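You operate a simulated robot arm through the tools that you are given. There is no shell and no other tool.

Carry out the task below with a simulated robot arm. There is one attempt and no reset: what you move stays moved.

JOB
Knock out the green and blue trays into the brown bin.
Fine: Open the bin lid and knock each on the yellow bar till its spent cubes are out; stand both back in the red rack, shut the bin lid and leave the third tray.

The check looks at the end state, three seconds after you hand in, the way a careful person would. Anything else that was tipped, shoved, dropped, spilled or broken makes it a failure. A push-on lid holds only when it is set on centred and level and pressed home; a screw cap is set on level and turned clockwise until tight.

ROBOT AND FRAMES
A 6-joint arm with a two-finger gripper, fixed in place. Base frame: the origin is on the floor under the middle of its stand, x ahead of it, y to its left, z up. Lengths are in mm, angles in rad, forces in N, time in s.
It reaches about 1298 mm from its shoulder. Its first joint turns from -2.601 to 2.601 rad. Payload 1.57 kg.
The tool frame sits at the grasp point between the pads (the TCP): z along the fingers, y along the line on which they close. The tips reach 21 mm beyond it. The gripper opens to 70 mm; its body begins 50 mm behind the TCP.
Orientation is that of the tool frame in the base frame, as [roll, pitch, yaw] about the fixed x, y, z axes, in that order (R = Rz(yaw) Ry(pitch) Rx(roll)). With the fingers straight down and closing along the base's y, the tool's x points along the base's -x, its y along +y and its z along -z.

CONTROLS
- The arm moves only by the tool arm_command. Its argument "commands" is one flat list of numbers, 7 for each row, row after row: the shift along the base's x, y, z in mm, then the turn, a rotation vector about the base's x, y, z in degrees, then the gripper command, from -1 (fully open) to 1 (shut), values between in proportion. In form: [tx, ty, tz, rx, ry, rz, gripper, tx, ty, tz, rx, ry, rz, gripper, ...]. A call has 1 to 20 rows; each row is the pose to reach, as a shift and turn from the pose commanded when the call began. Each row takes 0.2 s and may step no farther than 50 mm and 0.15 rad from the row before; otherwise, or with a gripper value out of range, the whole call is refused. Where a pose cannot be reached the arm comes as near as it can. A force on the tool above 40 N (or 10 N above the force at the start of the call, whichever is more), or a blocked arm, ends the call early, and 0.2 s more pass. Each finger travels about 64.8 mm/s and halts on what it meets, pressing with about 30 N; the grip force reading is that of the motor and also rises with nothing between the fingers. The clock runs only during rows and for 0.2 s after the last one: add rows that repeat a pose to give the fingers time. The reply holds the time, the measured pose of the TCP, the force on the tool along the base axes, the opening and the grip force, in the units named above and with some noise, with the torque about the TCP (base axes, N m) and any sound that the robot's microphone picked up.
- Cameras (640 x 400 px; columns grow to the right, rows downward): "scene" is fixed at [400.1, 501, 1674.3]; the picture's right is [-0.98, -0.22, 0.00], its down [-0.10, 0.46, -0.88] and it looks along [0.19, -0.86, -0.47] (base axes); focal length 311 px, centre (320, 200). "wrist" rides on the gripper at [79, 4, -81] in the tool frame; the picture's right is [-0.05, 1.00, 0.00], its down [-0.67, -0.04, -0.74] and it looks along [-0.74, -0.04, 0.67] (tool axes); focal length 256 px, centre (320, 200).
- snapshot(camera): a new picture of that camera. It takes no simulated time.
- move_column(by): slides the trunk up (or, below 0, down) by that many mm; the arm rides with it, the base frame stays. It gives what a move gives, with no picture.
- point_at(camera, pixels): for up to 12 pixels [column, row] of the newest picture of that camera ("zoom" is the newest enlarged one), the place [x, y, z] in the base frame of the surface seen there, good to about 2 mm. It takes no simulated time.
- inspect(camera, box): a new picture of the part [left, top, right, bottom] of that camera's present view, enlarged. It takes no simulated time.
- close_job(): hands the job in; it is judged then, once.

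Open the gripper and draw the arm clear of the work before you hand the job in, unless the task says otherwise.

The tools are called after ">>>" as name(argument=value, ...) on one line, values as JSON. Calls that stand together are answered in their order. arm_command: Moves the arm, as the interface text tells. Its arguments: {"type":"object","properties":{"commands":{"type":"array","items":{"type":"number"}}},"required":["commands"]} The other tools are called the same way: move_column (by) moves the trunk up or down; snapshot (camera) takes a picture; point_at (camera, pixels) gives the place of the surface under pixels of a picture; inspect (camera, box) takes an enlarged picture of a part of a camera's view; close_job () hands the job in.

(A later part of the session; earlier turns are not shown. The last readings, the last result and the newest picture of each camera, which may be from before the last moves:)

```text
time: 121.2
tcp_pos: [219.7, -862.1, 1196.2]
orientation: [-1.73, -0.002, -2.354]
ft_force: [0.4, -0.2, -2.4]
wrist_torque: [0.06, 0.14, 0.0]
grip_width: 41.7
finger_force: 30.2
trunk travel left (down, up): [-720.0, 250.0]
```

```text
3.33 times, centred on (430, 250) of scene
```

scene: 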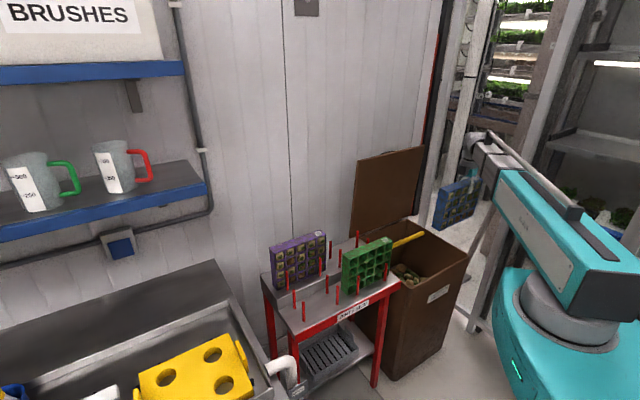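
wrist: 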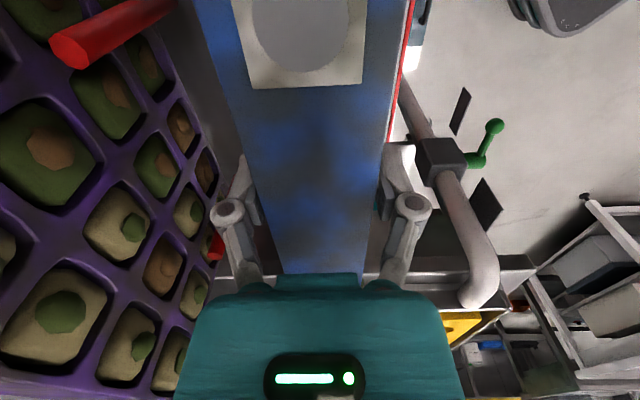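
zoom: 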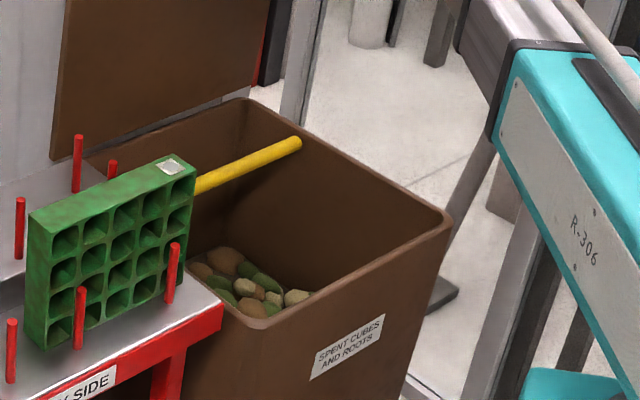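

Only the second trunk move ran (z now 1196); the −414 step exceeded the limit. In the zoom I notice something in a green bottom-row cell, so I'll inspect the green tray closely.

>>> inspect(camera="scene", box=[338, 232, 398, 298])

>>> inspect(camera="scene", box=[340, 265, 372, 297])

```text
6.06 times, centred on (368, 265) of scene
```

zoom: 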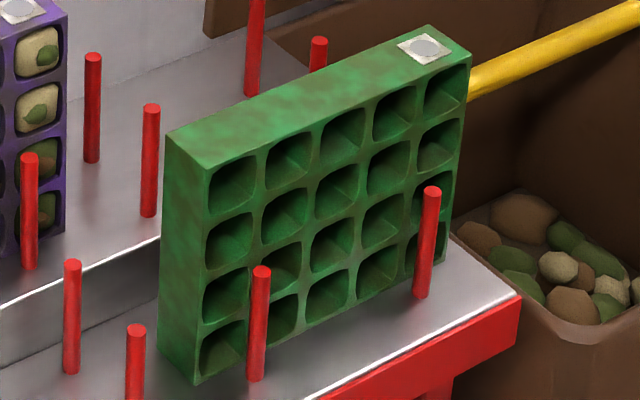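

```text
12.50 times, centred on (356, 281) of scene
```

zoom: 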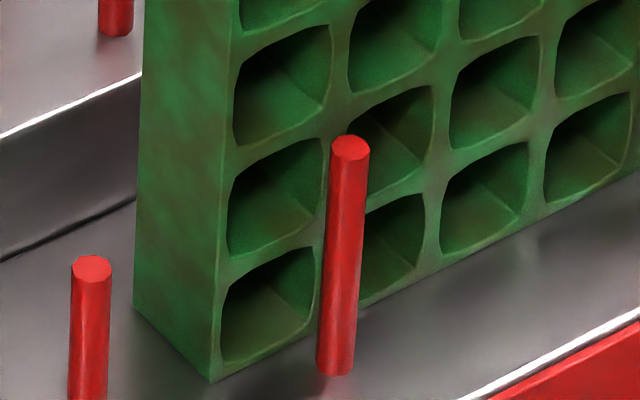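

All green cells are indeed empty and the tray stands upright. I continue lowering the blue tray: 312 mm then 101 mm.

>>> move_column(by=-312)

>>> inspect(camera="scene", box=[360, 180, 500, 310])

>>> move_column(by=-101)

>>> inspect(camera="scene", box=[370, 190, 490, 310])

```text
time: 124.3
tcp_pos: [219.5, -862.6, 882.6]
orientation: [-1.73, -0.002, -2.354]
ft_force: [-0.3, 0.0, -1.7]
wrist_torque: [0.04, 0.13, -0.03]
grip_width: 41.5
finger_force: 30.0
trunk travel left (down, up): [-408.0, 562.0]
```

```text
3.08 times, centred on (430, 245) of scene
```

zoom: 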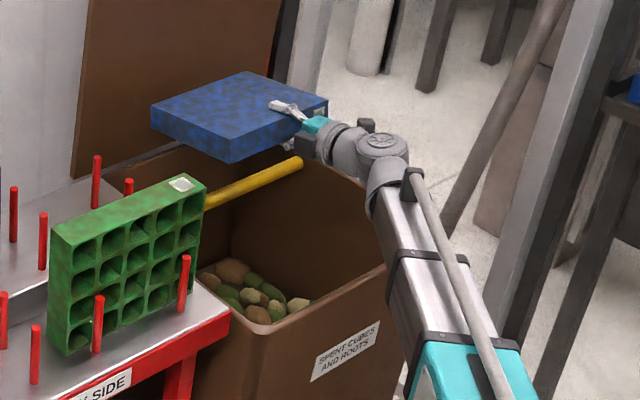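

```text
time: 125.6
tcp_pos: [220.0, -862.4, 783.3]
orientation: [-1.73, -0.003, -2.354]
ft_force: [0.6, 0.1, -1.4]
wrist_torque: [0.05, 0.13, -0.02]
grip_width: 41.4
finger_force: 29.8
trunk travel left (down, up): [-307.0, 663.0]
```

```text
3.33 times, centred on (430, 250) of scene
```

zoom: 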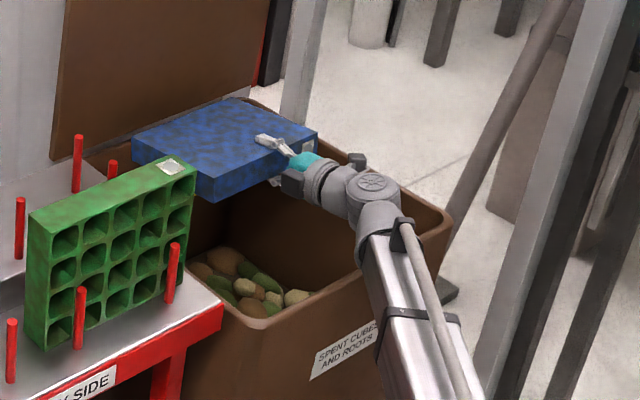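

Same pose as for green. I now do a series of four knocks on the bar.

>>> arm_command(commands=[-2.8, 2.8, -18.6, 4.24, 4.24, 0, 1, -7.5, 7.5, -38.5, 9.0, 9.0, 0, 1, -2.8, 2.8, -18.6, 4.24, 4.24, 0, 1, 0, 0, 0, 0, 0, 0, 1, -2.8, 2.8, -18.6, 4.24, 4.24, 0, 1, -7.5, 7.5, -38.5, 9.0, 9.0, 0, 1, -2.8, 2.8, -18.6, 4.24, 4.24, 0, 1, 0, 0, 0, 0, 0, 0, 1, -2.8, 2.8, -18.6, 4.24, 4.24, 0, 1, -7.5, 7.5, -38.5, 9.0, 9.0, 0, 1, -2.8, 2.8, -18.6, 4.24, 4.24, 0, 1, 0, 0, 0, 0, 0, 0, 1, -2.8, 2.8, -18.6, 4.24, 4.24, 0, 1, -7.8, 7.8, -40, 9.4, 9.4, 0, 1, -2.8, 2.8, -18.6, 4.24, 4.24, 0, 1, 0, 0, 0, 0, 0, 0, 1, 0, 0, 0, 0, 0, 0, 1])

>>> inspect(camera="scene", box=[370, 190, 490, 310])

```text
time: 129.2
tcp_pos: [220.6, -863.2, 783.2]
orientation: [-1.728, -0.005, -2.354]
ft_force: [0.2, -1.0, -2.8]
wrist_torque: [0.07, 0.06, -0.01]
grip_width: 41.5
finger_force: 30.0
trunk travel left (down, up): [-307.0, 663.0]
```

```text
3.33 times, centred on (430, 250) of scene
```

zoom: 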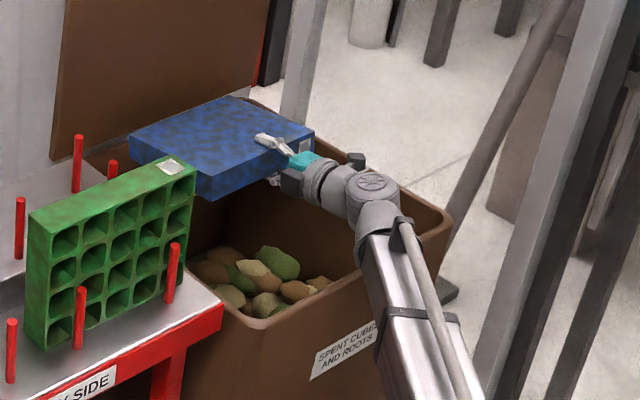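

The pile grew considerably. Another four knocks, then I raise the tray and check its face.

>>> arm_command(commands=[-2.8, 2.8, -18.6, 4.24, 4.24, 0, 1, -7.8, 7.8, -40, 9.4, 9.4, 0, 1, -2.8, 2.8, -18.6, 4.24, 4.24, 0, 1, 0, 0, 0, 0, 0, 0, 1, -2.8, 2.8, -18.6, 4.24, 4.24, 0, 1, -7.8, 7.8, -40, 9.4, 9.4, 0, 1, -2.8, 2.8, -18.6, 4.24, 4.24, 0, 1, 0, 0, 0, 0, 0, 0, 1, -2.8, 2.8, -18.6, 4.24, 4.24, 0, 1, -7.8, 7.8, -40, 9.4, 9.4, 0, 1, -2.8, 2.8, -18.6, 4.24, 4.24, 0, 1, 0, 0, 0, 0, 0, 0, 1, -2.8, 2.8, -18.6, 4.24, 4.24, 0, 1, -7.8, 7.8, -40, 9.4, 9.4, 0, 1, -2.8, 2.8, -18.6, 4.24, 4.24, 0, 1, 0, 0, 0, 0, 0, 0, 1, 0, 0, 0, 0, 0, 0, 1])

>>> move_column(by=320)

>>> arm_command(commands=[-4, 4, -24.7, 5.66, 5.66, 0, 1, -10.5, 10.5, -48.4, 11.3, 11.3, 0, 1, -19.2, 19.2, -70.7, 17, 17, 0, 1, -30, 30, -90.9, 22.6, 22.6, 0, 1, -42.6, 42.6, -108.9, 28.3, 28.3, 0, 1, -57, 57, -124.2, 33.9, 33.9, 0, 1, -72.7, 72.7, -136.5, 39.6, 39.6, 0, 1, -89.4, 89.4, -145.6, 45.3, 45.3, 0, 1, -107, 107, -151.3, 50.9, 50.9, 0, 1, -124.9, 124.9, -154, 57.2, 57.2, 0, 1, -124.9, 124.9, -154, 57.2, 57.2, 0, 1])

>>> move_column(by=190)

>>> inspect(camera="scene", box=[400, 140, 500, 260])

```text
time: 132.8
tcp_pos: [217.7, -862.1, 782.4]
orientation: [-1.726, -0.004, -2.354]
ft_force: [0.3, -0.4, -1.4]
wrist_torque: [0.08, 0.1, 0.01]
grip_width: 41.5
finger_force: 30.0
trunk travel left (down, up): [-307.0, 663.0]
```

```text
time: 136.0
tcp_pos: [218.9, -860.8, 1102.7]
orientation: [-1.727, -0.002, -2.355]
ft_force: [-0.8, 0.1, -2.8]
wrist_torque: [0.05, 0.12, 0.01]
grip_width: 41.7
finger_force: 30.1
trunk travel left (down, up): [-627.0, 343.0]
```

```text
refused: row 10 steps farther than a row can; nothing moved
```

```text
time: 138.1
tcp_pos: [219.6, -860.7, 1293.3]
orientation: [-1.73, -0.003, -2.355]
ft_force: [-0.1, -0.4, -1.4]
wrist_torque: [0.07, 0.12, 0.03]
grip_width: 41.3
finger_force: 30.3
trunk travel left (down, up): [-817.0, 153.0]
```

```text
3.33 times, centred on (450, 200) of scene
```

zoom: 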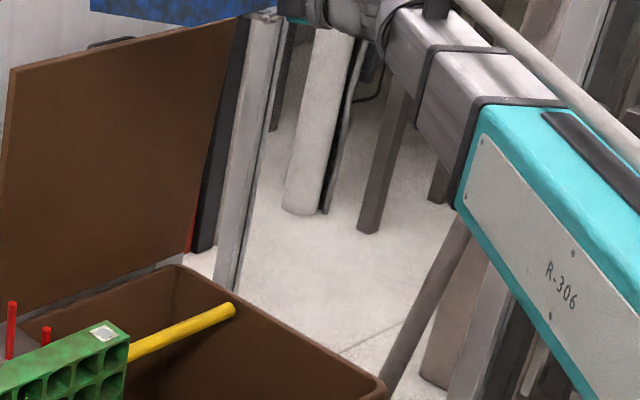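

The tilt call was refused (last row too big), so the tray is still tilted but higher. I re-send the tilt to vertical with a smaller last step.

>>> arm_command(commands=[-4, 4, -24.7, 5.66, 5.66, 0, 1, -10.5, 10.5, -48.4, 11.3, 11.3, 0, 1, -19.2, 19.2, -70.7, 17, 17, 0, 1, -30, 30, -90.9, 22.6, 22.6, 0, 1, -42.6, 42.6, -108.9, 28.3, 28.3, 0, 1, -57, 57, -124.2, 33.9, 33.9, 0, 1, -72.7, 72.7, -136.5, 39.6, 39.6, 0, 1, -89.4, 89.4, -145.6, 45.3, 45.3, 0, 1, -107, 107, -151.3, 50.9, 50.9, 0, 1, -124.9, 124.9, -153.5, 56.4, 56.4, 0, 1, -124.9, 124.9, -154, 57.2, 57.2, 0, 1, -124.9, 124.9, -154, 57.2, 57.2, 0, 1])

>>> arm_command(commands=[20, 20, 0, 0, 0, 0, 1, 45, 45, 0, 0, 0, 0, 1, 70, 70, 0, 0, 0, 0, 1, 88, 88, 0, 0, 0, 0, 1, 88, 88, 0, 0, 0, 0, 1])

>>> inspect(camera="scene", box=[400, 150, 490, 250])

>>> inspect(camera="scene", box=[425, 180, 475, 240])

```text
time: 140.7
tcp_pos: [92.2, -736.6, 1135.1]
orientation: [3.141, 0.001, -2.353]
ft_force: [-0.3, -0.3, -1.3]
wrist_torque: [-0.02, 0.05, 0.0]
grip_width: 41.4
finger_force: 30.0
out of reach, approached as far as the arm can: row 6, 7, 10, 11, 12
trunk travel left (down, up): [-817.0, 153.0]
```

```text
time: 141.9
tcp_pos: [181.4, -649.7, 1135.8]
orientation: [-3.139, 0.002, -2.355]
ft_force: [0.9, 0.4, -2.0]
wrist_torque: [0.0, 0.04, -0.02]
grip_width: 41.2
finger_force: 30.2
trunk travel left (down, up): [-817.0, 153.0]
```

```text
4.00 times, centred on (445, 200) of scene
```

zoom: 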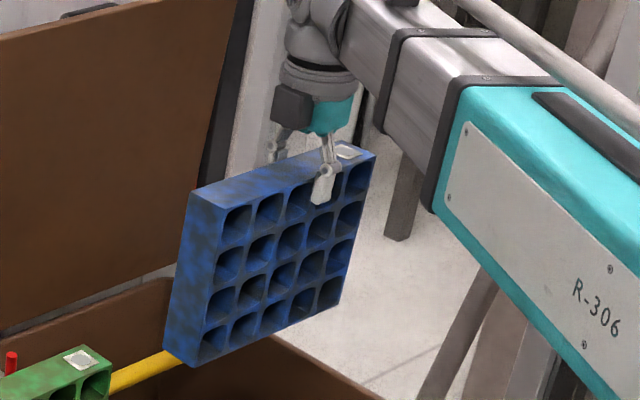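

```text
6.67 times, centred on (450, 210) of scene
```

zoom: 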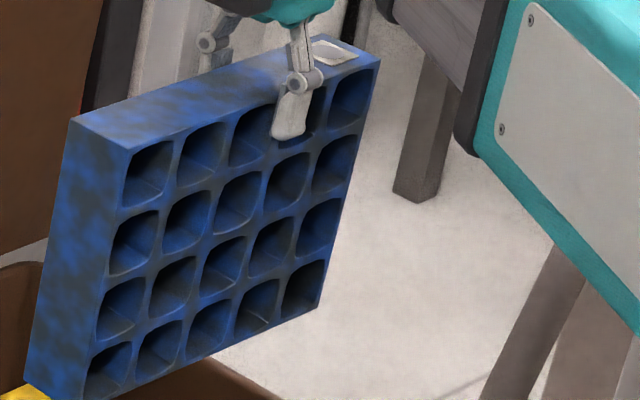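

The blue tray's cells look empty too. I'll zoom on the top cells near the finger.

>>> inspect(camera="scene", box=[432, 180, 462, 206])

>>> inspect(camera="scene", box=[430, 205, 462, 242])

>>> inspect(camera="scene", box=[330, 200, 490, 400])

```text
15.38 times, centred on (447, 193) of scene
```

zoom: 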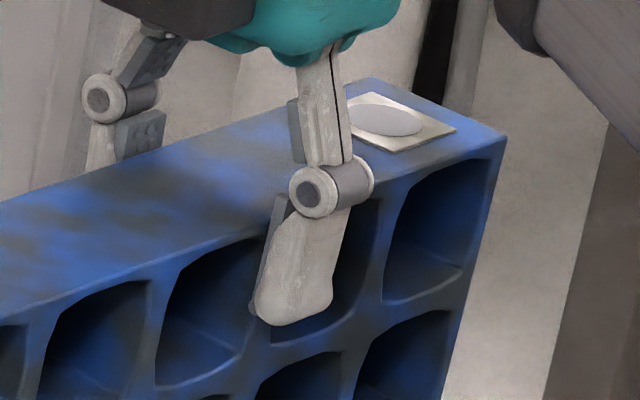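

```text
10.81 times, centred on (446, 224) of scene
```

zoom: 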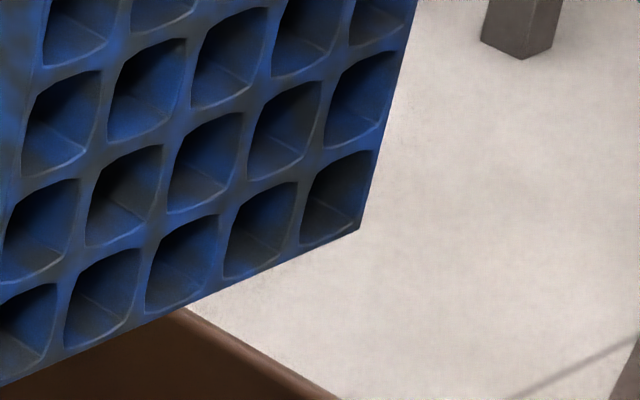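

```text
2.00 times, centred on (410, 300) of scene
```

zoom: 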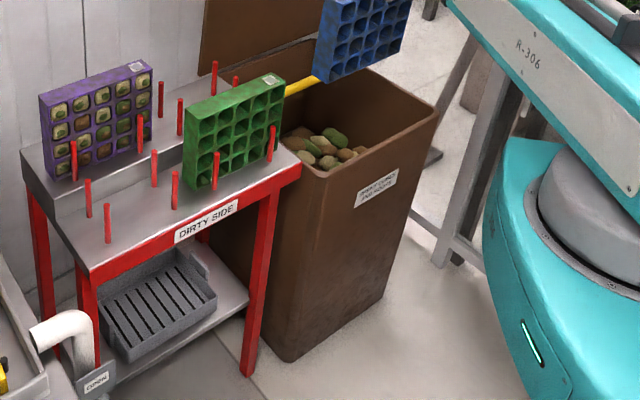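

Blue is completely empty, nothing spilled. I raise slightly and carry it back over the green tray to its own slot (581, −335.4).

>>> move_column(by=10)

>>> arm_command(commands=[12, 9.4, 0, 0, 0, 0, 1, 36, 28.3, 0, 0, 0, 0, 1, 68, 53.4, 0, 0, 0, 0, 1, 100, 78.6, 0, 0, 0, 0, 1, 132, 103.7, 0, 0, 0, 0, 1, 164, 129, 0, 0, 0, 0, 1, 196, 154, 0, 0, 0, 0, 1, 228, 179, 0, 0, 0, 0, 1, 260, 204, 0, 0, 0, 0, 1, 292, 229.4, 0, 0, 0, 0, 1, 324, 254.6, 0, 0, 0, 0, 1, 351.6, 276.6, 0, 0, 0, 0, 1, 375.6, 295.4, 0, 0, 0, 0, 1, 391.6, 308, 0, 0, 0, 0, 1, 399.6, 314.3, 0, 0, 0, 0, 1, 399.6, 314.3, 0, 0, 0, 0, 1, 399.6, 314.3, 0, 0, 0, 0, 1])

>>> inspect(camera="scene", box=[270, 180, 400, 320])

>>> inspect(camera="scene", box=[280, 200, 360, 300])

```text
time: 142.5
tcp_pos: [180.5, -649.6, 1146.1]
orientation: [-3.141, 0.003, -2.353]
ft_force: [0.0, 0.2, -1.6]
wrist_torque: [-0.03, 0.04, 0.0]
grip_width: 41.3
finger_force: 30.4
trunk travel left (down, up): [-827.0, 143.0]
```

```text
time: 146.1
tcp_pos: [579.8, -334.5, 1146.0]
orientation: [-3.139, 0.0, -2.353]
ft_force: [-0.7, 0.4, -1.1]
wrist_torque: [-0.02, 0.05, 0.01]
grip_width: 41.6
finger_force: 30.1
trunk travel left (down, up): [-827.0, 143.0]
```

```text
2.86 times, centred on (335, 250) of scene
```

zoom: 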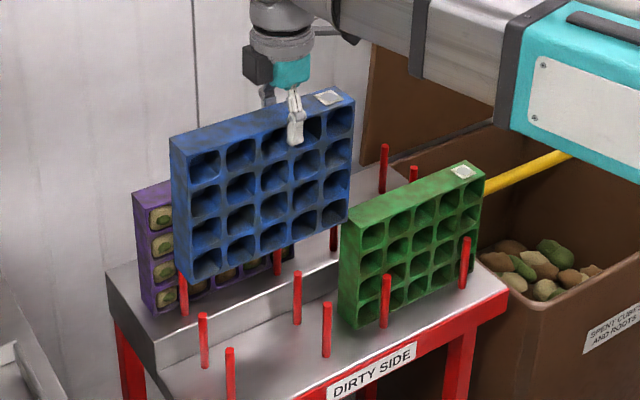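

```text
4.00 times, centred on (320, 250) of scene
```

zoom: 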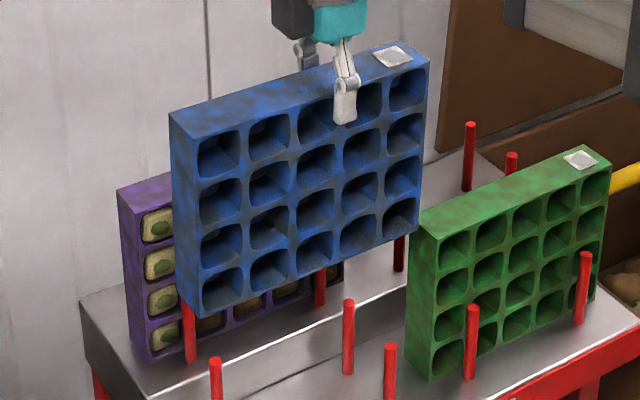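

I measure the blue tray's face corners and its slot's pegs from this zoom to verify alignment before lowering.

>>> point_at(camera="zoom", pixels=[[197, 143], [200, 310], [425, 68], [414, 232], [225, 300], [390, 240], [174, 120], [195, 315], [216, 362], [390, 348], [349, 304], [300, 270]])

```text
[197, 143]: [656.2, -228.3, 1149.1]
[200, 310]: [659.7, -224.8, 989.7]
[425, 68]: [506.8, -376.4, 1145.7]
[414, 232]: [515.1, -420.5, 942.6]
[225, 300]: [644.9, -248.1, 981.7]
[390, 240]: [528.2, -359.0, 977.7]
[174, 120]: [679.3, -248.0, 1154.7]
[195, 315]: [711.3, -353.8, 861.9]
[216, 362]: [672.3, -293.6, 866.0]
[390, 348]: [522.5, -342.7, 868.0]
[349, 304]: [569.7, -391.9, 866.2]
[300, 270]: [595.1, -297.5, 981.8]
```

The blue tray is aligned within a few mm (face v≈625–631, slot pegs inner 620–675). I lower it to just above contact.

>>> move_column(by=-120)

>>> inspect(camera="scene", box=[275, 215, 365, 325])

```text
time: 147.6
tcp_pos: [579.9, -334.7, 1026.1]
orientation: [-3.141, 0.0, -2.353]
ft_force: [0.1, 0.7, -1.8]
wrist_torque: [-0.04, 0.0, 0.0]
grip_width: 41.6
finger_force: 29.9
trunk travel left (down, up): [-707.0, 263.0]
```

```text
3.64 times, centred on (320, 270) of scene
```

zoom: 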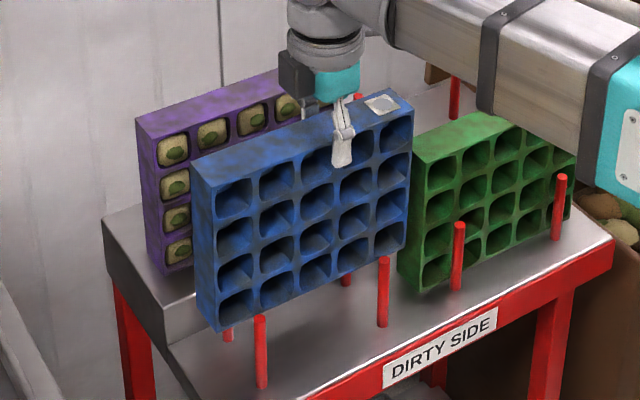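

The tray bottom is just above the pegs and between the two rows. Lowering 60 mm more.

>>> move_column(by=-60)

>>> inspect(camera="scene", box=[280, 225, 360, 325])

>>> move_column(by=-14)

>>> move_column(by=-5)

```text
time: 148.6
tcp_pos: [579.7, -334.8, 965.9]
orientation: [-3.141, 0.0, -2.354]
ft_force: [0.0, 0.3, -1.6]
wrist_torque: [-0.02, 0.04, 0.01]
grip_width: 41.5
finger_force: 29.9
trunk travel left (down, up): [-647.0, 323.0]
```

```text
4.00 times, centred on (320, 275) of scene
```

zoom: 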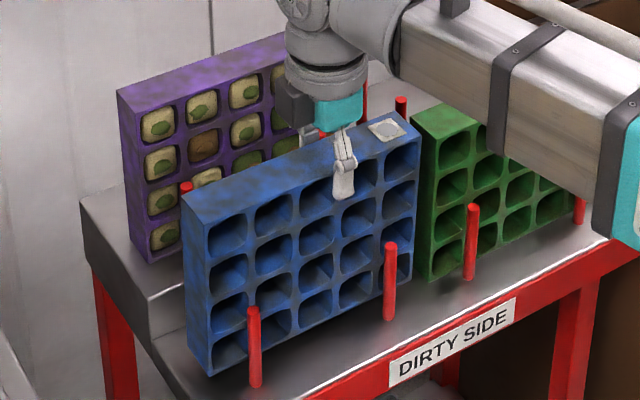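

```text
time: 149.2
tcp_pos: [580.0, -334.5, 951.1]
orientation: [-3.14, 0.002, -2.353]
ft_force: [0.5, -0.2, -1.4]
wrist_torque: [-0.01, 0.05, -0.01]
grip_width: 41.5
finger_force: 29.9
trunk travel left (down, up): [-633.0, 337.0]
```

```text
time: 149.7
tcp_pos: [581.0, -332.7, 948.5]
orientation: [-3.139, 0.001, -2.354]
ft_force: [6.9, 2.4, 20.5]
wrist_torque: [-0.03, -0.18, 0.1]
grip_width: 41.4
finger_force: 30.0
trunk travel left (down, up): [-628.0, 342.0]
```

Contact at z≈948.5 (20 N). I relieve 2 mm and look closely at whether the tray's base is level on the rack.

>>> move_column(by=2)

>>> inspect(camera="scene", box=[280, 235, 360, 325])

>>> point_at(camera="zoom", pixels=[[185, 340], [155, 300], [395, 245], [350, 278], [200, 335], [160, 160], [138, 130], [390, 85], [358, 55], [184, 350], [180, 165], [395, 95]])

```text
time: 150.2
tcp_pos: [579.8, -334.9, 948.6]
orientation: [-3.141, -0.002, -2.355]
ft_force: [1.8, 0.0, -1.7]
wrist_torque: [0.0, 0.02, -0.01]
grip_width: 41.7
finger_force: 30.2
trunk travel left (down, up): [-630.0, 340.0]
```

```text
4.44 times, centred on (320, 280) of scene
```

zoom: 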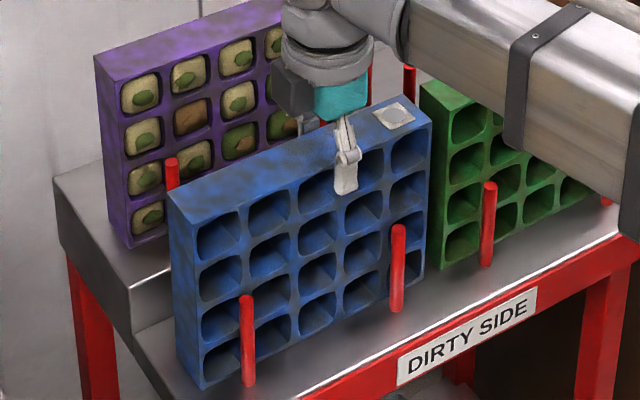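

```text
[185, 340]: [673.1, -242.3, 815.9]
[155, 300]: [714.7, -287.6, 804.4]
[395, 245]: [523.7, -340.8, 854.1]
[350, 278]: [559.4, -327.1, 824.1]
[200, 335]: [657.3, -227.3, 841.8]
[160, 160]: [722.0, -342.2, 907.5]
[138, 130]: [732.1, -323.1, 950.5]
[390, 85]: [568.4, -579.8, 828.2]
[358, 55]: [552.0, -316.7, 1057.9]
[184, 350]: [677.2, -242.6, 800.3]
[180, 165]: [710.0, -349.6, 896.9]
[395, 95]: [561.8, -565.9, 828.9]
```

I pick the blue tray's true corners from this zoom to assess its tilt and level.

>>> point_at(camera="zoom", pixels=[[206, 218], [203, 380], [428, 128], [419, 262], [172, 193], [180, 345], [380, 105], [280, 160], [215, 205], [300, 325], [240, 215], [410, 278]])

```text
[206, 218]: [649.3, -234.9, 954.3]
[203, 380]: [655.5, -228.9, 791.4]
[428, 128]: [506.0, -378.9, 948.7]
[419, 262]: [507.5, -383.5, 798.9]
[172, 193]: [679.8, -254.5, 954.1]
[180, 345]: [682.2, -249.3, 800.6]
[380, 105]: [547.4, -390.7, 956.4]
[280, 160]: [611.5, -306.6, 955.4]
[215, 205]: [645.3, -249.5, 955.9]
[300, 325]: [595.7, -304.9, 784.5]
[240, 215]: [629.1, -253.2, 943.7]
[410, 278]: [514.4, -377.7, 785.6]
```

The top is at z≈956 at both ends, so the tray is level at its original height (it just slid a little in the grip). I lower 1 mm and release gently.

>>> move_column(by=-1)

>>> arm_command(commands=[0, 0, 0, 0, 0, 0, 0.0, 0, 0, 0, 0, 0, 0, -0.25, 0, 0, 0, 0, 0, 0, -0.4, 0, 0, 0, 0, 0, 0, -0.7, 0, 0, 0, 0, 0, 0, -1, 0, 0, 0, 0, 0, 0, -1])

>>> inspect(camera="scene", box=[280, 225, 370, 325])

>>> snapshot(camera="wrist")

```text
time: 150.8
tcp_pos: [579.2, -335.2, 948.5]
orientation: [-3.14, 0.0, -2.352]
ft_force: [-0.8, -1.2, 1.2]
wrist_torque: [0.16, -0.09, 0.0]
grip_width: 41.4
finger_force: 30.3
trunk travel left (down, up): [-629.0, 341.0]
```

```text
time: 152.2
tcp_pos: [580.3, -334.3, 948.5]
orientation: [-3.14, 0.0, -2.352]
ft_force: [0.1, 0.6, -0.1]
wrist_torque: [0.0, -0.01, -0.01]
grip_width: 70.1
finger_force: 0.1
trunk travel left (down, up): [-629.0, 341.0]
```

```text
4.00 times, centred on (325, 275) of scene
```

zoom: 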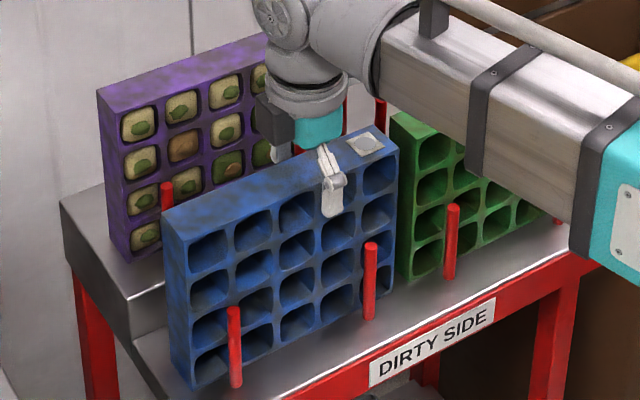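

```text
taken
```

wrist: 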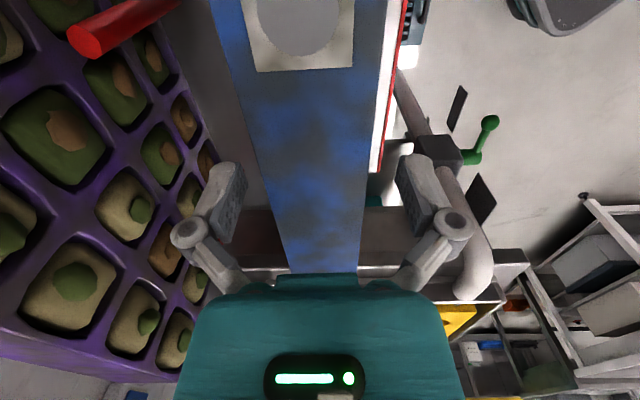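

The blue tray stands released. I raise the trunk 260 mm and check the rack before going to the lid.

>>> move_column(by=260)

>>> arm_command(commands=[-10, -17, 0, 0, 0, 0, -1, -32, -53, 0, 0, 0, 0, -1, -55, -90, 0, 0, 0, 0, -1, -78, -128, 0, 0, 0, 0, -1, -101, -166, 0, 0, 0, 0, -1, -124, -204, 0, 0, 0, 0, -1, -147, -242, 0, 0, 0, 0, -1, -170, -280, 0, 0, 0, 0, -1, -193, -318, 0, 0, 0, 0, -1, -216, -356, 0, 0, 0, 0, -1, -239, -394, 0, 0, 0, 0, -1, -262, -432, 0, 0, 0, 0, -1, -285, -470, 0, 0, 0, 0, -1, -308, -508, 0, 0, 0, 0, -1, -328, -540, 0, 0, 0, 0, -1, -336, -553, 0, 0, 0, 0, -1, -336, -553, 0, 0, 0, 0, -1])

>>> snapshot(camera="scene")

>>> inspect(camera="scene", box=[255, 225, 405, 330])

```text
time: 154.8
tcp_pos: [580.0, -333.9, 1209.0]
orientation: [-3.139, 0.001, -2.352]
ft_force: [0.0, -0.3, 0.0]
wrist_torque: [0.01, 0.01, 0.03]
grip_width: 70.0
finger_force: 0.0
trunk travel left (down, up): [-889.0, 81.0]
```

```text
time: 158.4
tcp_pos: [244.9, -885.6, 1207.8]
orientation: [-3.14, -0.001, -2.353]
ft_force: [0.2, 1.2, 0.2]
wrist_torque: [0.01, 0.0, 0.01]
grip_width: 70.2
finger_force: 0.0
trunk travel left (down, up): [-889.0, 81.0]
```

```text
taken
```

scene: 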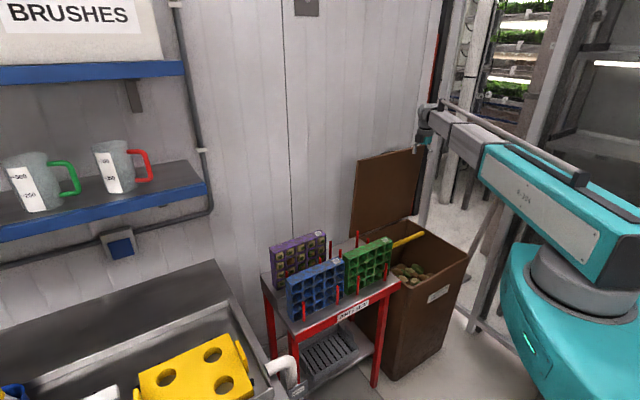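

```text
3.81 times, centred on (330, 278) of scene
```

zoom: 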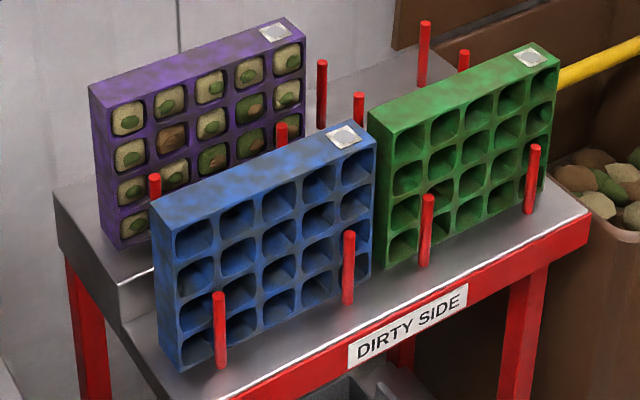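

Both trays stand upright and empty; purple is untouched. I re-measure the lid, then position above its handle gap.

>>> inspect(camera="scene", box=[340, 100, 470, 270])

>>> point_at(camera="zoom", pixels=[[60, 155], [120, 140], [180, 130], [45, 300], [100, 270], [150, 250], [100, 200], [160, 200]])

>>> arm_command(commands=[20, -20, 0, 0, 0, 0, -1, 50, -50, 0, 0, 0, 0, -1, 80, -80, 0, 0, 0, 0, -1, 103, -105, 0, 0, 0, 0, -1, 112.5, -115.3, 0, 0, 0, 0, -1, 112.5, -115.3, 0, 0, 0, 0, -1])

>>> snapshot(camera="wrist")

```text
2.35 times, centred on (405, 185) of scene
```

zoom: 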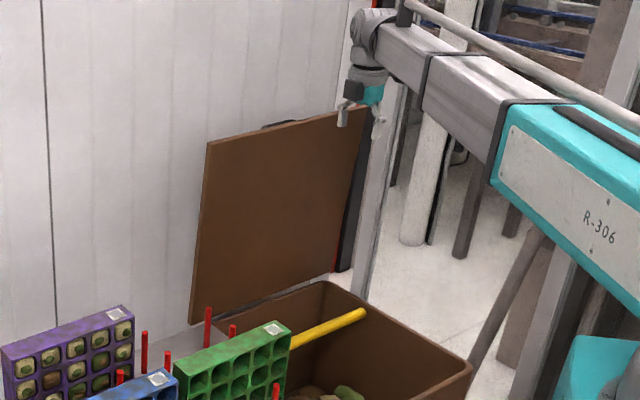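

```text
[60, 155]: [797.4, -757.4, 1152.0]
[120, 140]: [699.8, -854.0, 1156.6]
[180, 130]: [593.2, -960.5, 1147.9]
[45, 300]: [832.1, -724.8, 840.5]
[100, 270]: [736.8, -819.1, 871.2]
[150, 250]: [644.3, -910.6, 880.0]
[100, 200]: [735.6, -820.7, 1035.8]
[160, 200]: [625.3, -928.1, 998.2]
```

```text
time: 159.8
tcp_pos: [358.1, -1003.7, 1208.4]
orientation: [-3.14, 0.0, -2.353]
ft_force: [-0.6, 0.2, 0.5]
wrist_torque: [-0.03, -0.02, 0.0]
grip_width: 70.1
finger_force: 0.1
trunk travel left (down, up): [-889.0, 81.0]
```

```text
taken
```

wrist: 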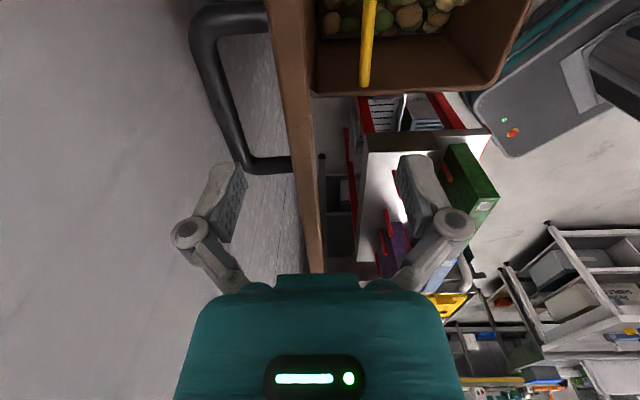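

The handle loop is at (195–290, 0–170) in the wrist view, with the upper finger heading into it. I lower 58 mm and check.

>>> move_column(by=-58)

>>> snapshot(camera="wrist")

>>> point_at(camera="wrist", pixels=[[180, 50], [150, 80], [180, 150], [260, 100], [285, 200], [240, 60], [215, 172], [230, 165]])

```text
time: 160.8
tcp_pos: [358.4, -1002.3, 1149.8]
orientation: [-3.141, 0.0, -2.353]
ft_force: [-0.4, 0.7, -0.8]
wrist_torque: [-0.02, 0.0, -0.03]
grip_width: 70.2
finger_force: 0.1
trunk travel left (down, up): [-831.0, 139.0]
```

```text
taken
```

wrist: 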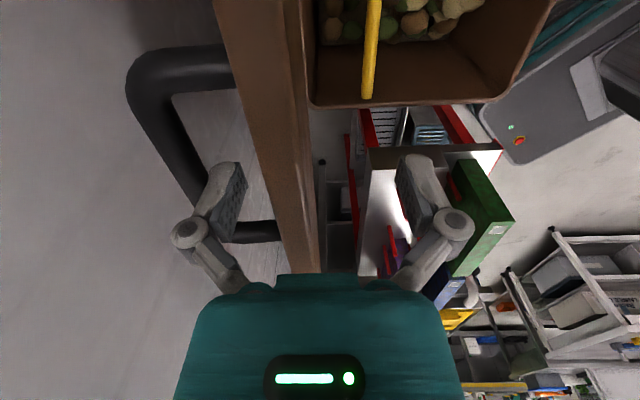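

```text
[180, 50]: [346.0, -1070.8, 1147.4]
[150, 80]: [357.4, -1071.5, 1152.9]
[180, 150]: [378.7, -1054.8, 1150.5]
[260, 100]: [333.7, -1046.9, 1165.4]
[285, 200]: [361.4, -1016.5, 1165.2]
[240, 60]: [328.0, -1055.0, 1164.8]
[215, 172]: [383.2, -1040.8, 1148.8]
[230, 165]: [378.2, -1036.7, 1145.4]
```

The fingertip is at v≈1000–1007, with the handle bar at ≈1016 and the lid face at ≈987. I shift 5 mm away from the bar, then lower 25 mm into the handle loop.

>>> arm_command(commands=[-3.5, 3.5, 0, 0, 0, 0, -1, -3.5, 3.5, 0, 0, 0, 0, -1])

>>> move_column(by=-25)

>>> snapshot(camera="wrist")

```text
time: 161.4
tcp_pos: [353.2, -1000.5, 1149.3]
orientation: [-3.14, 0.001, -2.352]
ft_force: [0.4, 0.3, 0.1]
wrist_torque: [-0.02, -0.02, 0.01]
grip_width: 69.9
finger_force: 0.1
trunk travel left (down, up): [-831.0, 139.0]
```

```text
time: 162.1
tcp_pos: [354.9, -1000.5, 1124.4]
orientation: [-3.139, 0.001, -2.352]
ft_force: [-1.1, 0.6, 0.4]
wrist_torque: [0.04, 0.03, 0.0]
grip_width: 69.8
finger_force: 0.0
trunk travel left (down, up): [-806.0, 164.0]
```

```text
taken
```

wrist: 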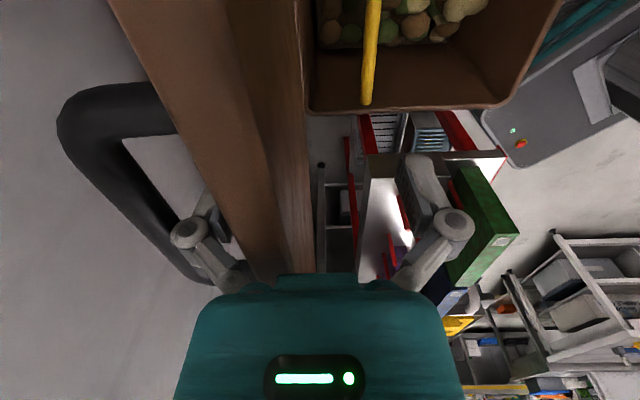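

The finger is inside the handle loop, no contact. I now pull back (−v) 36 mm gently and see the lid follow.

>>> arm_command(commands=[-6, 6, 0, 0, 0, 0, -1, -12, 12, 0, 0, 0, 0, -1, -18, 18, 0, 0, 0, 0, -1, -25, 25, 0, 0, 0, 0, -1, -25, 25, 0, 0, 0, 0, -1])

>>> inspect(camera="scene", box=[340, 80, 490, 270])

>>> snapshot(camera="wrist")

```text
time: 163.3
tcp_pos: [330.1, -975.5, 1125.3]
orientation: [-3.139, 0.001, -2.352]
ft_force: [1.3, -0.2, -0.8]
wrist_torque: [0.01, -0.03, -0.03]
grip_width: 69.9
finger_force: 0.1
trunk travel left (down, up): [-806.0, 164.0]
```

```text
2.11 times, centred on (415, 175) of scene
```

zoom: 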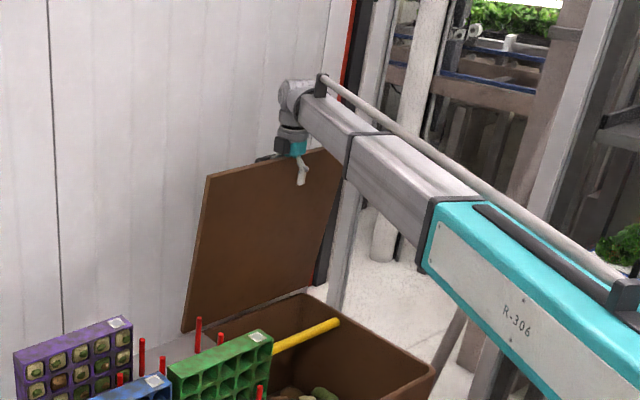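

```text
taken
```

wrist: 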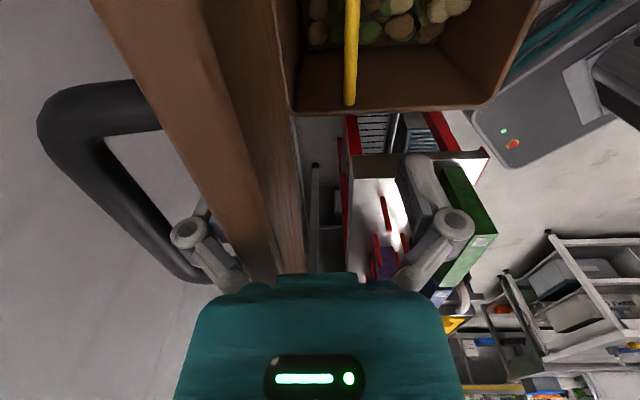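

The lid follows. I continue back another 37 mm, then begin stepwise lowering (trunk down, arm back with tilt).

>>> arm_command(commands=[-7, 7, 0, 0, 0, 0, -1, -14, 14, 0, 0, 0, 0, -1, -20, 20, 0, 0, 0, 0, -1, -26, 26, 0, 0, 0, 0, -1, -26, 26, 0, 0, 0, 0, -1])

>>> move_column(by=-14)

>>> arm_command(commands=[-8, 8, 0.1, -1.2, -1.2, 0, -1, -16, 16, 0.4, -2.4, -2.4, 0, -1, -24.4, 24.4, 0.7, -3.54, -3.54, 0, -1, -24.4, 24.4, 0.7, -3.54, -3.54, 0, -1])

>>> move_column(by=-13)

>>> inspect(camera="scene", box=[340, 80, 490, 270])

>>> snapshot(camera="wrist")

```text
time: 164.5
tcp_pos: [301.4, -949.4, 1125.2]
orientation: [-3.139, -0.002, -2.352]
ft_force: [-0.1, 0.1, 0.6]
wrist_torque: [0.02, -0.01, -0.01]
grip_width: 70.0
finger_force: 0.1
trunk travel left (down, up): [-806.0, 164.0]
```

```text
time: 165.1
tcp_pos: [304.1, -950.3, 1110.3]
orientation: [-3.14, -0.001, -2.353]
ft_force: [-0.5, -0.9, 0.2]
wrist_torque: [0.0, 0.01, -0.02]
grip_width: 70.0
finger_force: 0.0
trunk travel left (down, up): [-792.0, 178.0]
```

```text
time: 166.1
tcp_pos: [280.0, -925.7, 1112.8]
orientation: [-3.05, 0.002, -2.353]
ft_force: [0.4, -0.2, -0.1]
wrist_torque: [-0.02, 0.03, -0.01]
grip_width: 69.9
finger_force: 0.1
trunk travel left (down, up): [-792.0, 178.0]
```

```text
time: 166.8
tcp_pos: [280.2, -925.6, 1098.5]
orientation: [-3.051, 0.002, -2.352]
ft_force: [0.2, -0.1, -0.4]
wrist_torque: [0.01, -0.01, 0.01]
grip_width: 70.0
finger_force: 0.0
trunk travel left (down, up): [-779.0, 191.0]
```

```text
2.11 times, centred on (415, 175) of scene
```

zoom: 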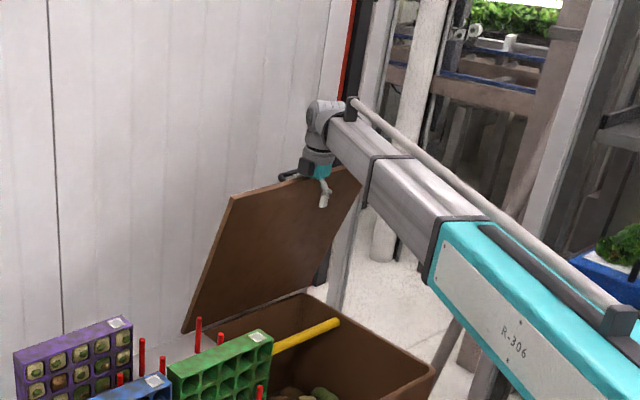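

```text
taken
```

wrist: 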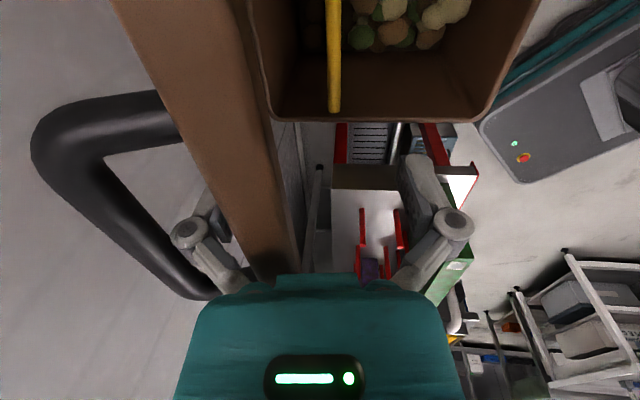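

Lid at ~70°, following smoothly. Next three steps down.

>>> arm_command(commands=[-9.5, 9.5, 0.8, -1.4, -1.4, 0, -1, -19, 19, 1.6, -2.83, -2.83, 0, -1, -19, 19, 1.6, -2.83, -2.83, 0, -1])

>>> move_column(by=-15)

>>> arm_command(commands=[-9.2, 9.2, 1.2, -1.4, -1.4, 0, -1, -18.3, 18.3, 2.4, -2.83, -2.83, 0, -1, -18.3, 18.3, 2.4, -2.83, -2.83, 0, -1])

>>> move_column(by=-17.5)

>>> arm_command(commands=[-8.8, 8.8, 1.6, -1.4, -1.4, 0, -1, -17.6, 17.6, 3.3, -2.83, -2.83, 0, -1, -17.6, 17.6, 3.3, -2.83, -2.83, 0, -1])

>>> move_column(by=-20)

>>> inspect(camera="scene", box=[350, 110, 490, 270])

>>> snapshot(camera="wrist")

```text
time: 167.6
tcp_pos: [259.9, -907.9, 1099.4]
orientation: [-2.981, 0.0, -2.353]
ft_force: [-0.4, 0.5, -0.4]
wrist_torque: [0.0, -0.04, -0.02]
grip_width: 69.8
finger_force: 0.0
trunk travel left (down, up): [-779.0, 191.0]
```

```text
time: 168.2
tcp_pos: [260.5, -907.7, 1085.3]
orientation: [-2.982, 0.002, -2.352]
ft_force: [-0.1, 0.3, -0.3]
wrist_torque: [0.03, 0.0, 0.01]
grip_width: 70.1
finger_force: 0.0
trunk travel left (down, up): [-764.0, 206.0]
```

```text
time: 169.0
tcp_pos: [241.7, -889.2, 1087.7]
orientation: [-2.912, 0.0, -2.353]
ft_force: [0.5, -0.1, -1.0]
wrist_torque: [-0.02, -0.01, -0.02]
grip_width: 69.9
finger_force: 0.1
trunk travel left (down, up): [-764.0, 206.0]
```

```text
time: 169.6
tcp_pos: [241.9, -887.9, 1070.3]
orientation: [-2.914, -0.001, -2.352]
ft_force: [0.1, 0.5, 0.2]
wrist_torque: [-0.01, 0.01, 0.0]
grip_width: 70.0
finger_force: 0.1
trunk travel left (down, up): [-747.0, 223.0]
```

```text
time: 170.4
tcp_pos: [223.2, -869.7, 1073.2]
orientation: [-2.843, -0.001, -2.351]
ft_force: [-1.1, 0.0, 0.1]
wrist_torque: [0.0, -0.06, -0.02]
grip_width: 69.8
finger_force: 0.0
trunk travel left (down, up): [-747.0, 223.0]
```

```text
time: 171.1
tcp_pos: [222.8, -869.8, 1053.8]
orientation: [-2.843, 0.001, -2.354]
ft_force: [-0.6, -0.7, -0.6]
wrist_torque: [-0.01, -0.02, 0.01]
grip_width: 69.9
finger_force: 0.1
trunk travel left (down, up): [-727.0, 243.0]
```

```text
2.50 times, centred on (420, 190) of scene
```

zoom: 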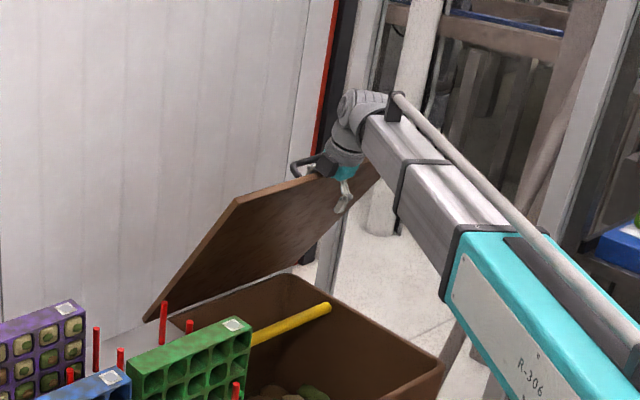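

```text
taken
```

wrist: 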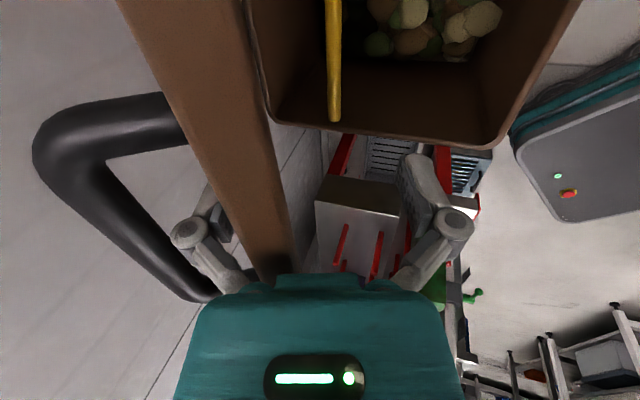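

Lid at ~57°. Three more steps.

>>> arm_command(commands=[-8.4, 8.4, 2, -1.4, -1.4, 0, -1, -16.6, 16.6, 4.1, -2.83, -2.83, 0, -1, -16.6, 16.6, 4.1, -2.83, -2.83, 0, -1])

>>> move_column(by=-22.5)

>>> arm_command(commands=[-7.8, 7.8, 2.5, -1.4, -1.4, 0, -1, -15.6, 15.6, 5, -2.83, -2.83, 0, -1, -15.6, 15.6, 5, -2.83, -2.83, 0, -1])

>>> move_column(by=-25)

>>> arm_command(commands=[-7.4, 7.4, 2.9, -1.4, -1.4, 0, -1, -14.8, 14.8, 5.8, -2.83, -2.83, 0, -1, -14.8, 14.8, 5.8, -2.83, -2.83, 0, -1])

>>> move_column(by=-27)

>>> inspect(camera="scene", box=[350, 130, 490, 270])

>>> snapshot(camera="wrist")

```text
time: 171.9
tcp_pos: [206.8, -853.7, 1058.2]
orientation: [-2.773, 0.0, -2.353]
ft_force: [0.0, 0.3, 0.3]
wrist_torque: [0.02, 0.03, 0.0]
grip_width: 69.9
finger_force: 0.1
trunk travel left (down, up): [-727.0, 243.0]
```

```text
time: 172.6
tcp_pos: [206.2, -853.0, 1035.4]
orientation: [-2.775, 0.002, -2.352]
ft_force: [0.0, -0.6, 0.9]
wrist_torque: [0.03, 0.0, -0.02]
grip_width: 69.9
finger_force: 0.0
trunk travel left (down, up): [-704.0, 266.0]
```

```text
time: 173.4
tcp_pos: [190.9, -838.0, 1039.1]
orientation: [-2.704, 0.0, -2.353]
ft_force: [-0.1, -0.4, 0.0]
wrist_torque: [0.01, -0.01, -0.03]
grip_width: 70.2
finger_force: 0.2
trunk travel left (down, up): [-704.0, 266.0]
```

```text
time: 174.1
tcp_pos: [191.0, -837.5, 1014.6]
orientation: [-2.704, 0.0, -2.353]
ft_force: [0.1, 0.2, -0.2]
wrist_torque: [-0.01, -0.04, 0.04]
grip_width: 69.8
finger_force: 0.0
trunk travel left (down, up): [-679.0, 291.0]
```

```text
time: 174.9
tcp_pos: [175.6, -822.3, 1020.9]
orientation: [-2.633, 0.0, -2.354]
ft_force: [-0.2, 0.0, 0.2]
wrist_torque: [0.02, -0.05, -0.01]
grip_width: 70.1
finger_force: 0.0
trunk travel left (down, up): [-679.0, 291.0]
```

```text
time: 175.6
tcp_pos: [175.5, -822.1, 994.0]
orientation: [-2.635, 0.0, -2.353]
ft_force: [0.2, 0.0, -0.2]
wrist_torque: [-0.02, 0.01, 0.01]
grip_width: 69.9
finger_force: 0.0
trunk travel left (down, up): [-652.0, 318.0]
```

```text
2.86 times, centred on (420, 200) of scene
```

zoom: 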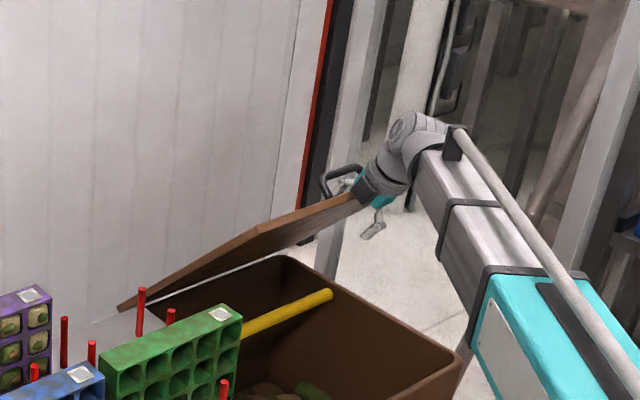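

```text
taken
```

wrist: 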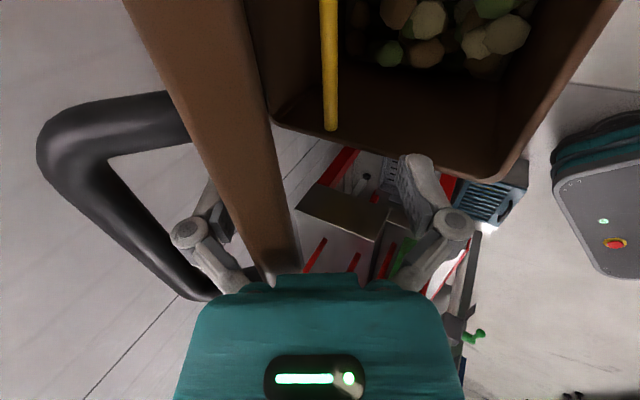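

Lid at ~44°. Three more steps down.

>>> arm_command(commands=[-6.6, 6.6, 3.2, -1.4, -1.4, 0, -1, -13.2, 13.2, 6.5, -2.83, -2.83, 0, -1, -13.2, 13.2, 6.5, -2.83, -2.83, 0, -1])

>>> move_column(by=-29.5)

>>> arm_command(commands=[-6.3, 6.3, 3.6, -1.4, -1.4, 0, -1, -12.5, 12.5, 7.3, -2.83, -2.83, 0, -1, -12.5, 12.5, 7.3, -2.83, -2.83, 0, -1])

>>> move_column(by=-31)

>>> arm_command(commands=[-5.8, 5.8, 4, -1.4, -1.4, 0, -1, -11.5, 11.5, 8, -2.83, -2.83, 0, -1, -11.5, 11.5, 8, -2.83, -2.83, 0, -1])

>>> move_column(by=-33)

>>> inspect(camera="scene", box=[360, 150, 490, 290])

>>> snapshot(camera="wrist")

```text
time: 176.4
tcp_pos: [161.7, -808.5, 1002.1]
orientation: [-2.565, -0.001, -2.351]
ft_force: [-0.5, 0.0, 0.1]
wrist_torque: [-0.06, 0.0, -0.01]
grip_width: 70.0
finger_force: 0.0
trunk travel left (down, up): [-652.0, 318.0]
```

```text
time: 177.2
tcp_pos: [161.7, -809.1, 972.1]
orientation: [-2.563, 0.0, -2.353]
ft_force: [-0.5, -0.2, 0.3]
wrist_torque: [0.01, -0.04, -0.01]
grip_width: 70.0
finger_force: 0.0
trunk travel left (down, up): [-623.0, 347.0]
```

```text
time: 178.0
tcp_pos: [147.5, -797.2, 978.9]
orientation: [-2.494, -0.002, -2.354]
ft_force: [-0.4, -0.5, -0.2]
wrist_torque: [0.0, 0.01, 0.0]
grip_width: 70.2
finger_force: 0.1
trunk travel left (down, up): [-623.0, 347.0]
```

```text
time: 178.7
tcp_pos: [149.0, -795.4, 948.4]
orientation: [-2.495, -0.001, -2.352]
ft_force: [0.1, 0.2, -0.1]
wrist_torque: [-0.04, -0.02, 0.0]
grip_width: 70.1
finger_force: 0.1
trunk travel left (down, up): [-592.0, 378.0]
```

```text
time: 179.5
tcp_pos: [137.2, -784.5, 957.2]
orientation: [-2.425, -0.001, -2.354]
ft_force: [0.5, 0.1, -0.1]
wrist_torque: [-0.05, 0.01, 0.01]
grip_width: 70.2
finger_force: 0.0
trunk travel left (down, up): [-592.0, 378.0]
```

```text
time: 180.3
tcp_pos: [136.1, -784.5, 923.7]
orientation: [-2.425, -0.001, -2.351]
ft_force: [-0.1, 0.4, 0.0]
wrist_torque: [0.03, -0.01, 0.04]
grip_width: 69.8
finger_force: 0.0
trunk travel left (down, up): [-559.0, 411.0]
```

```text
2.86 times, centred on (425, 220) of scene
```

zoom: 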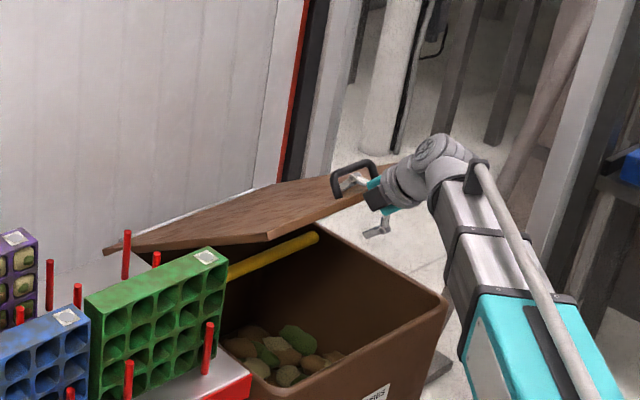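

```text
taken
```

wrist: 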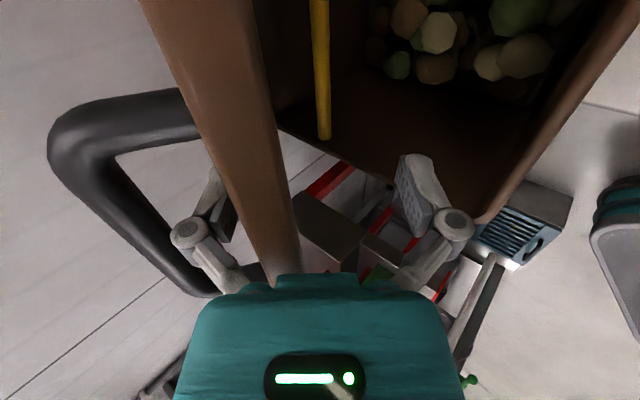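

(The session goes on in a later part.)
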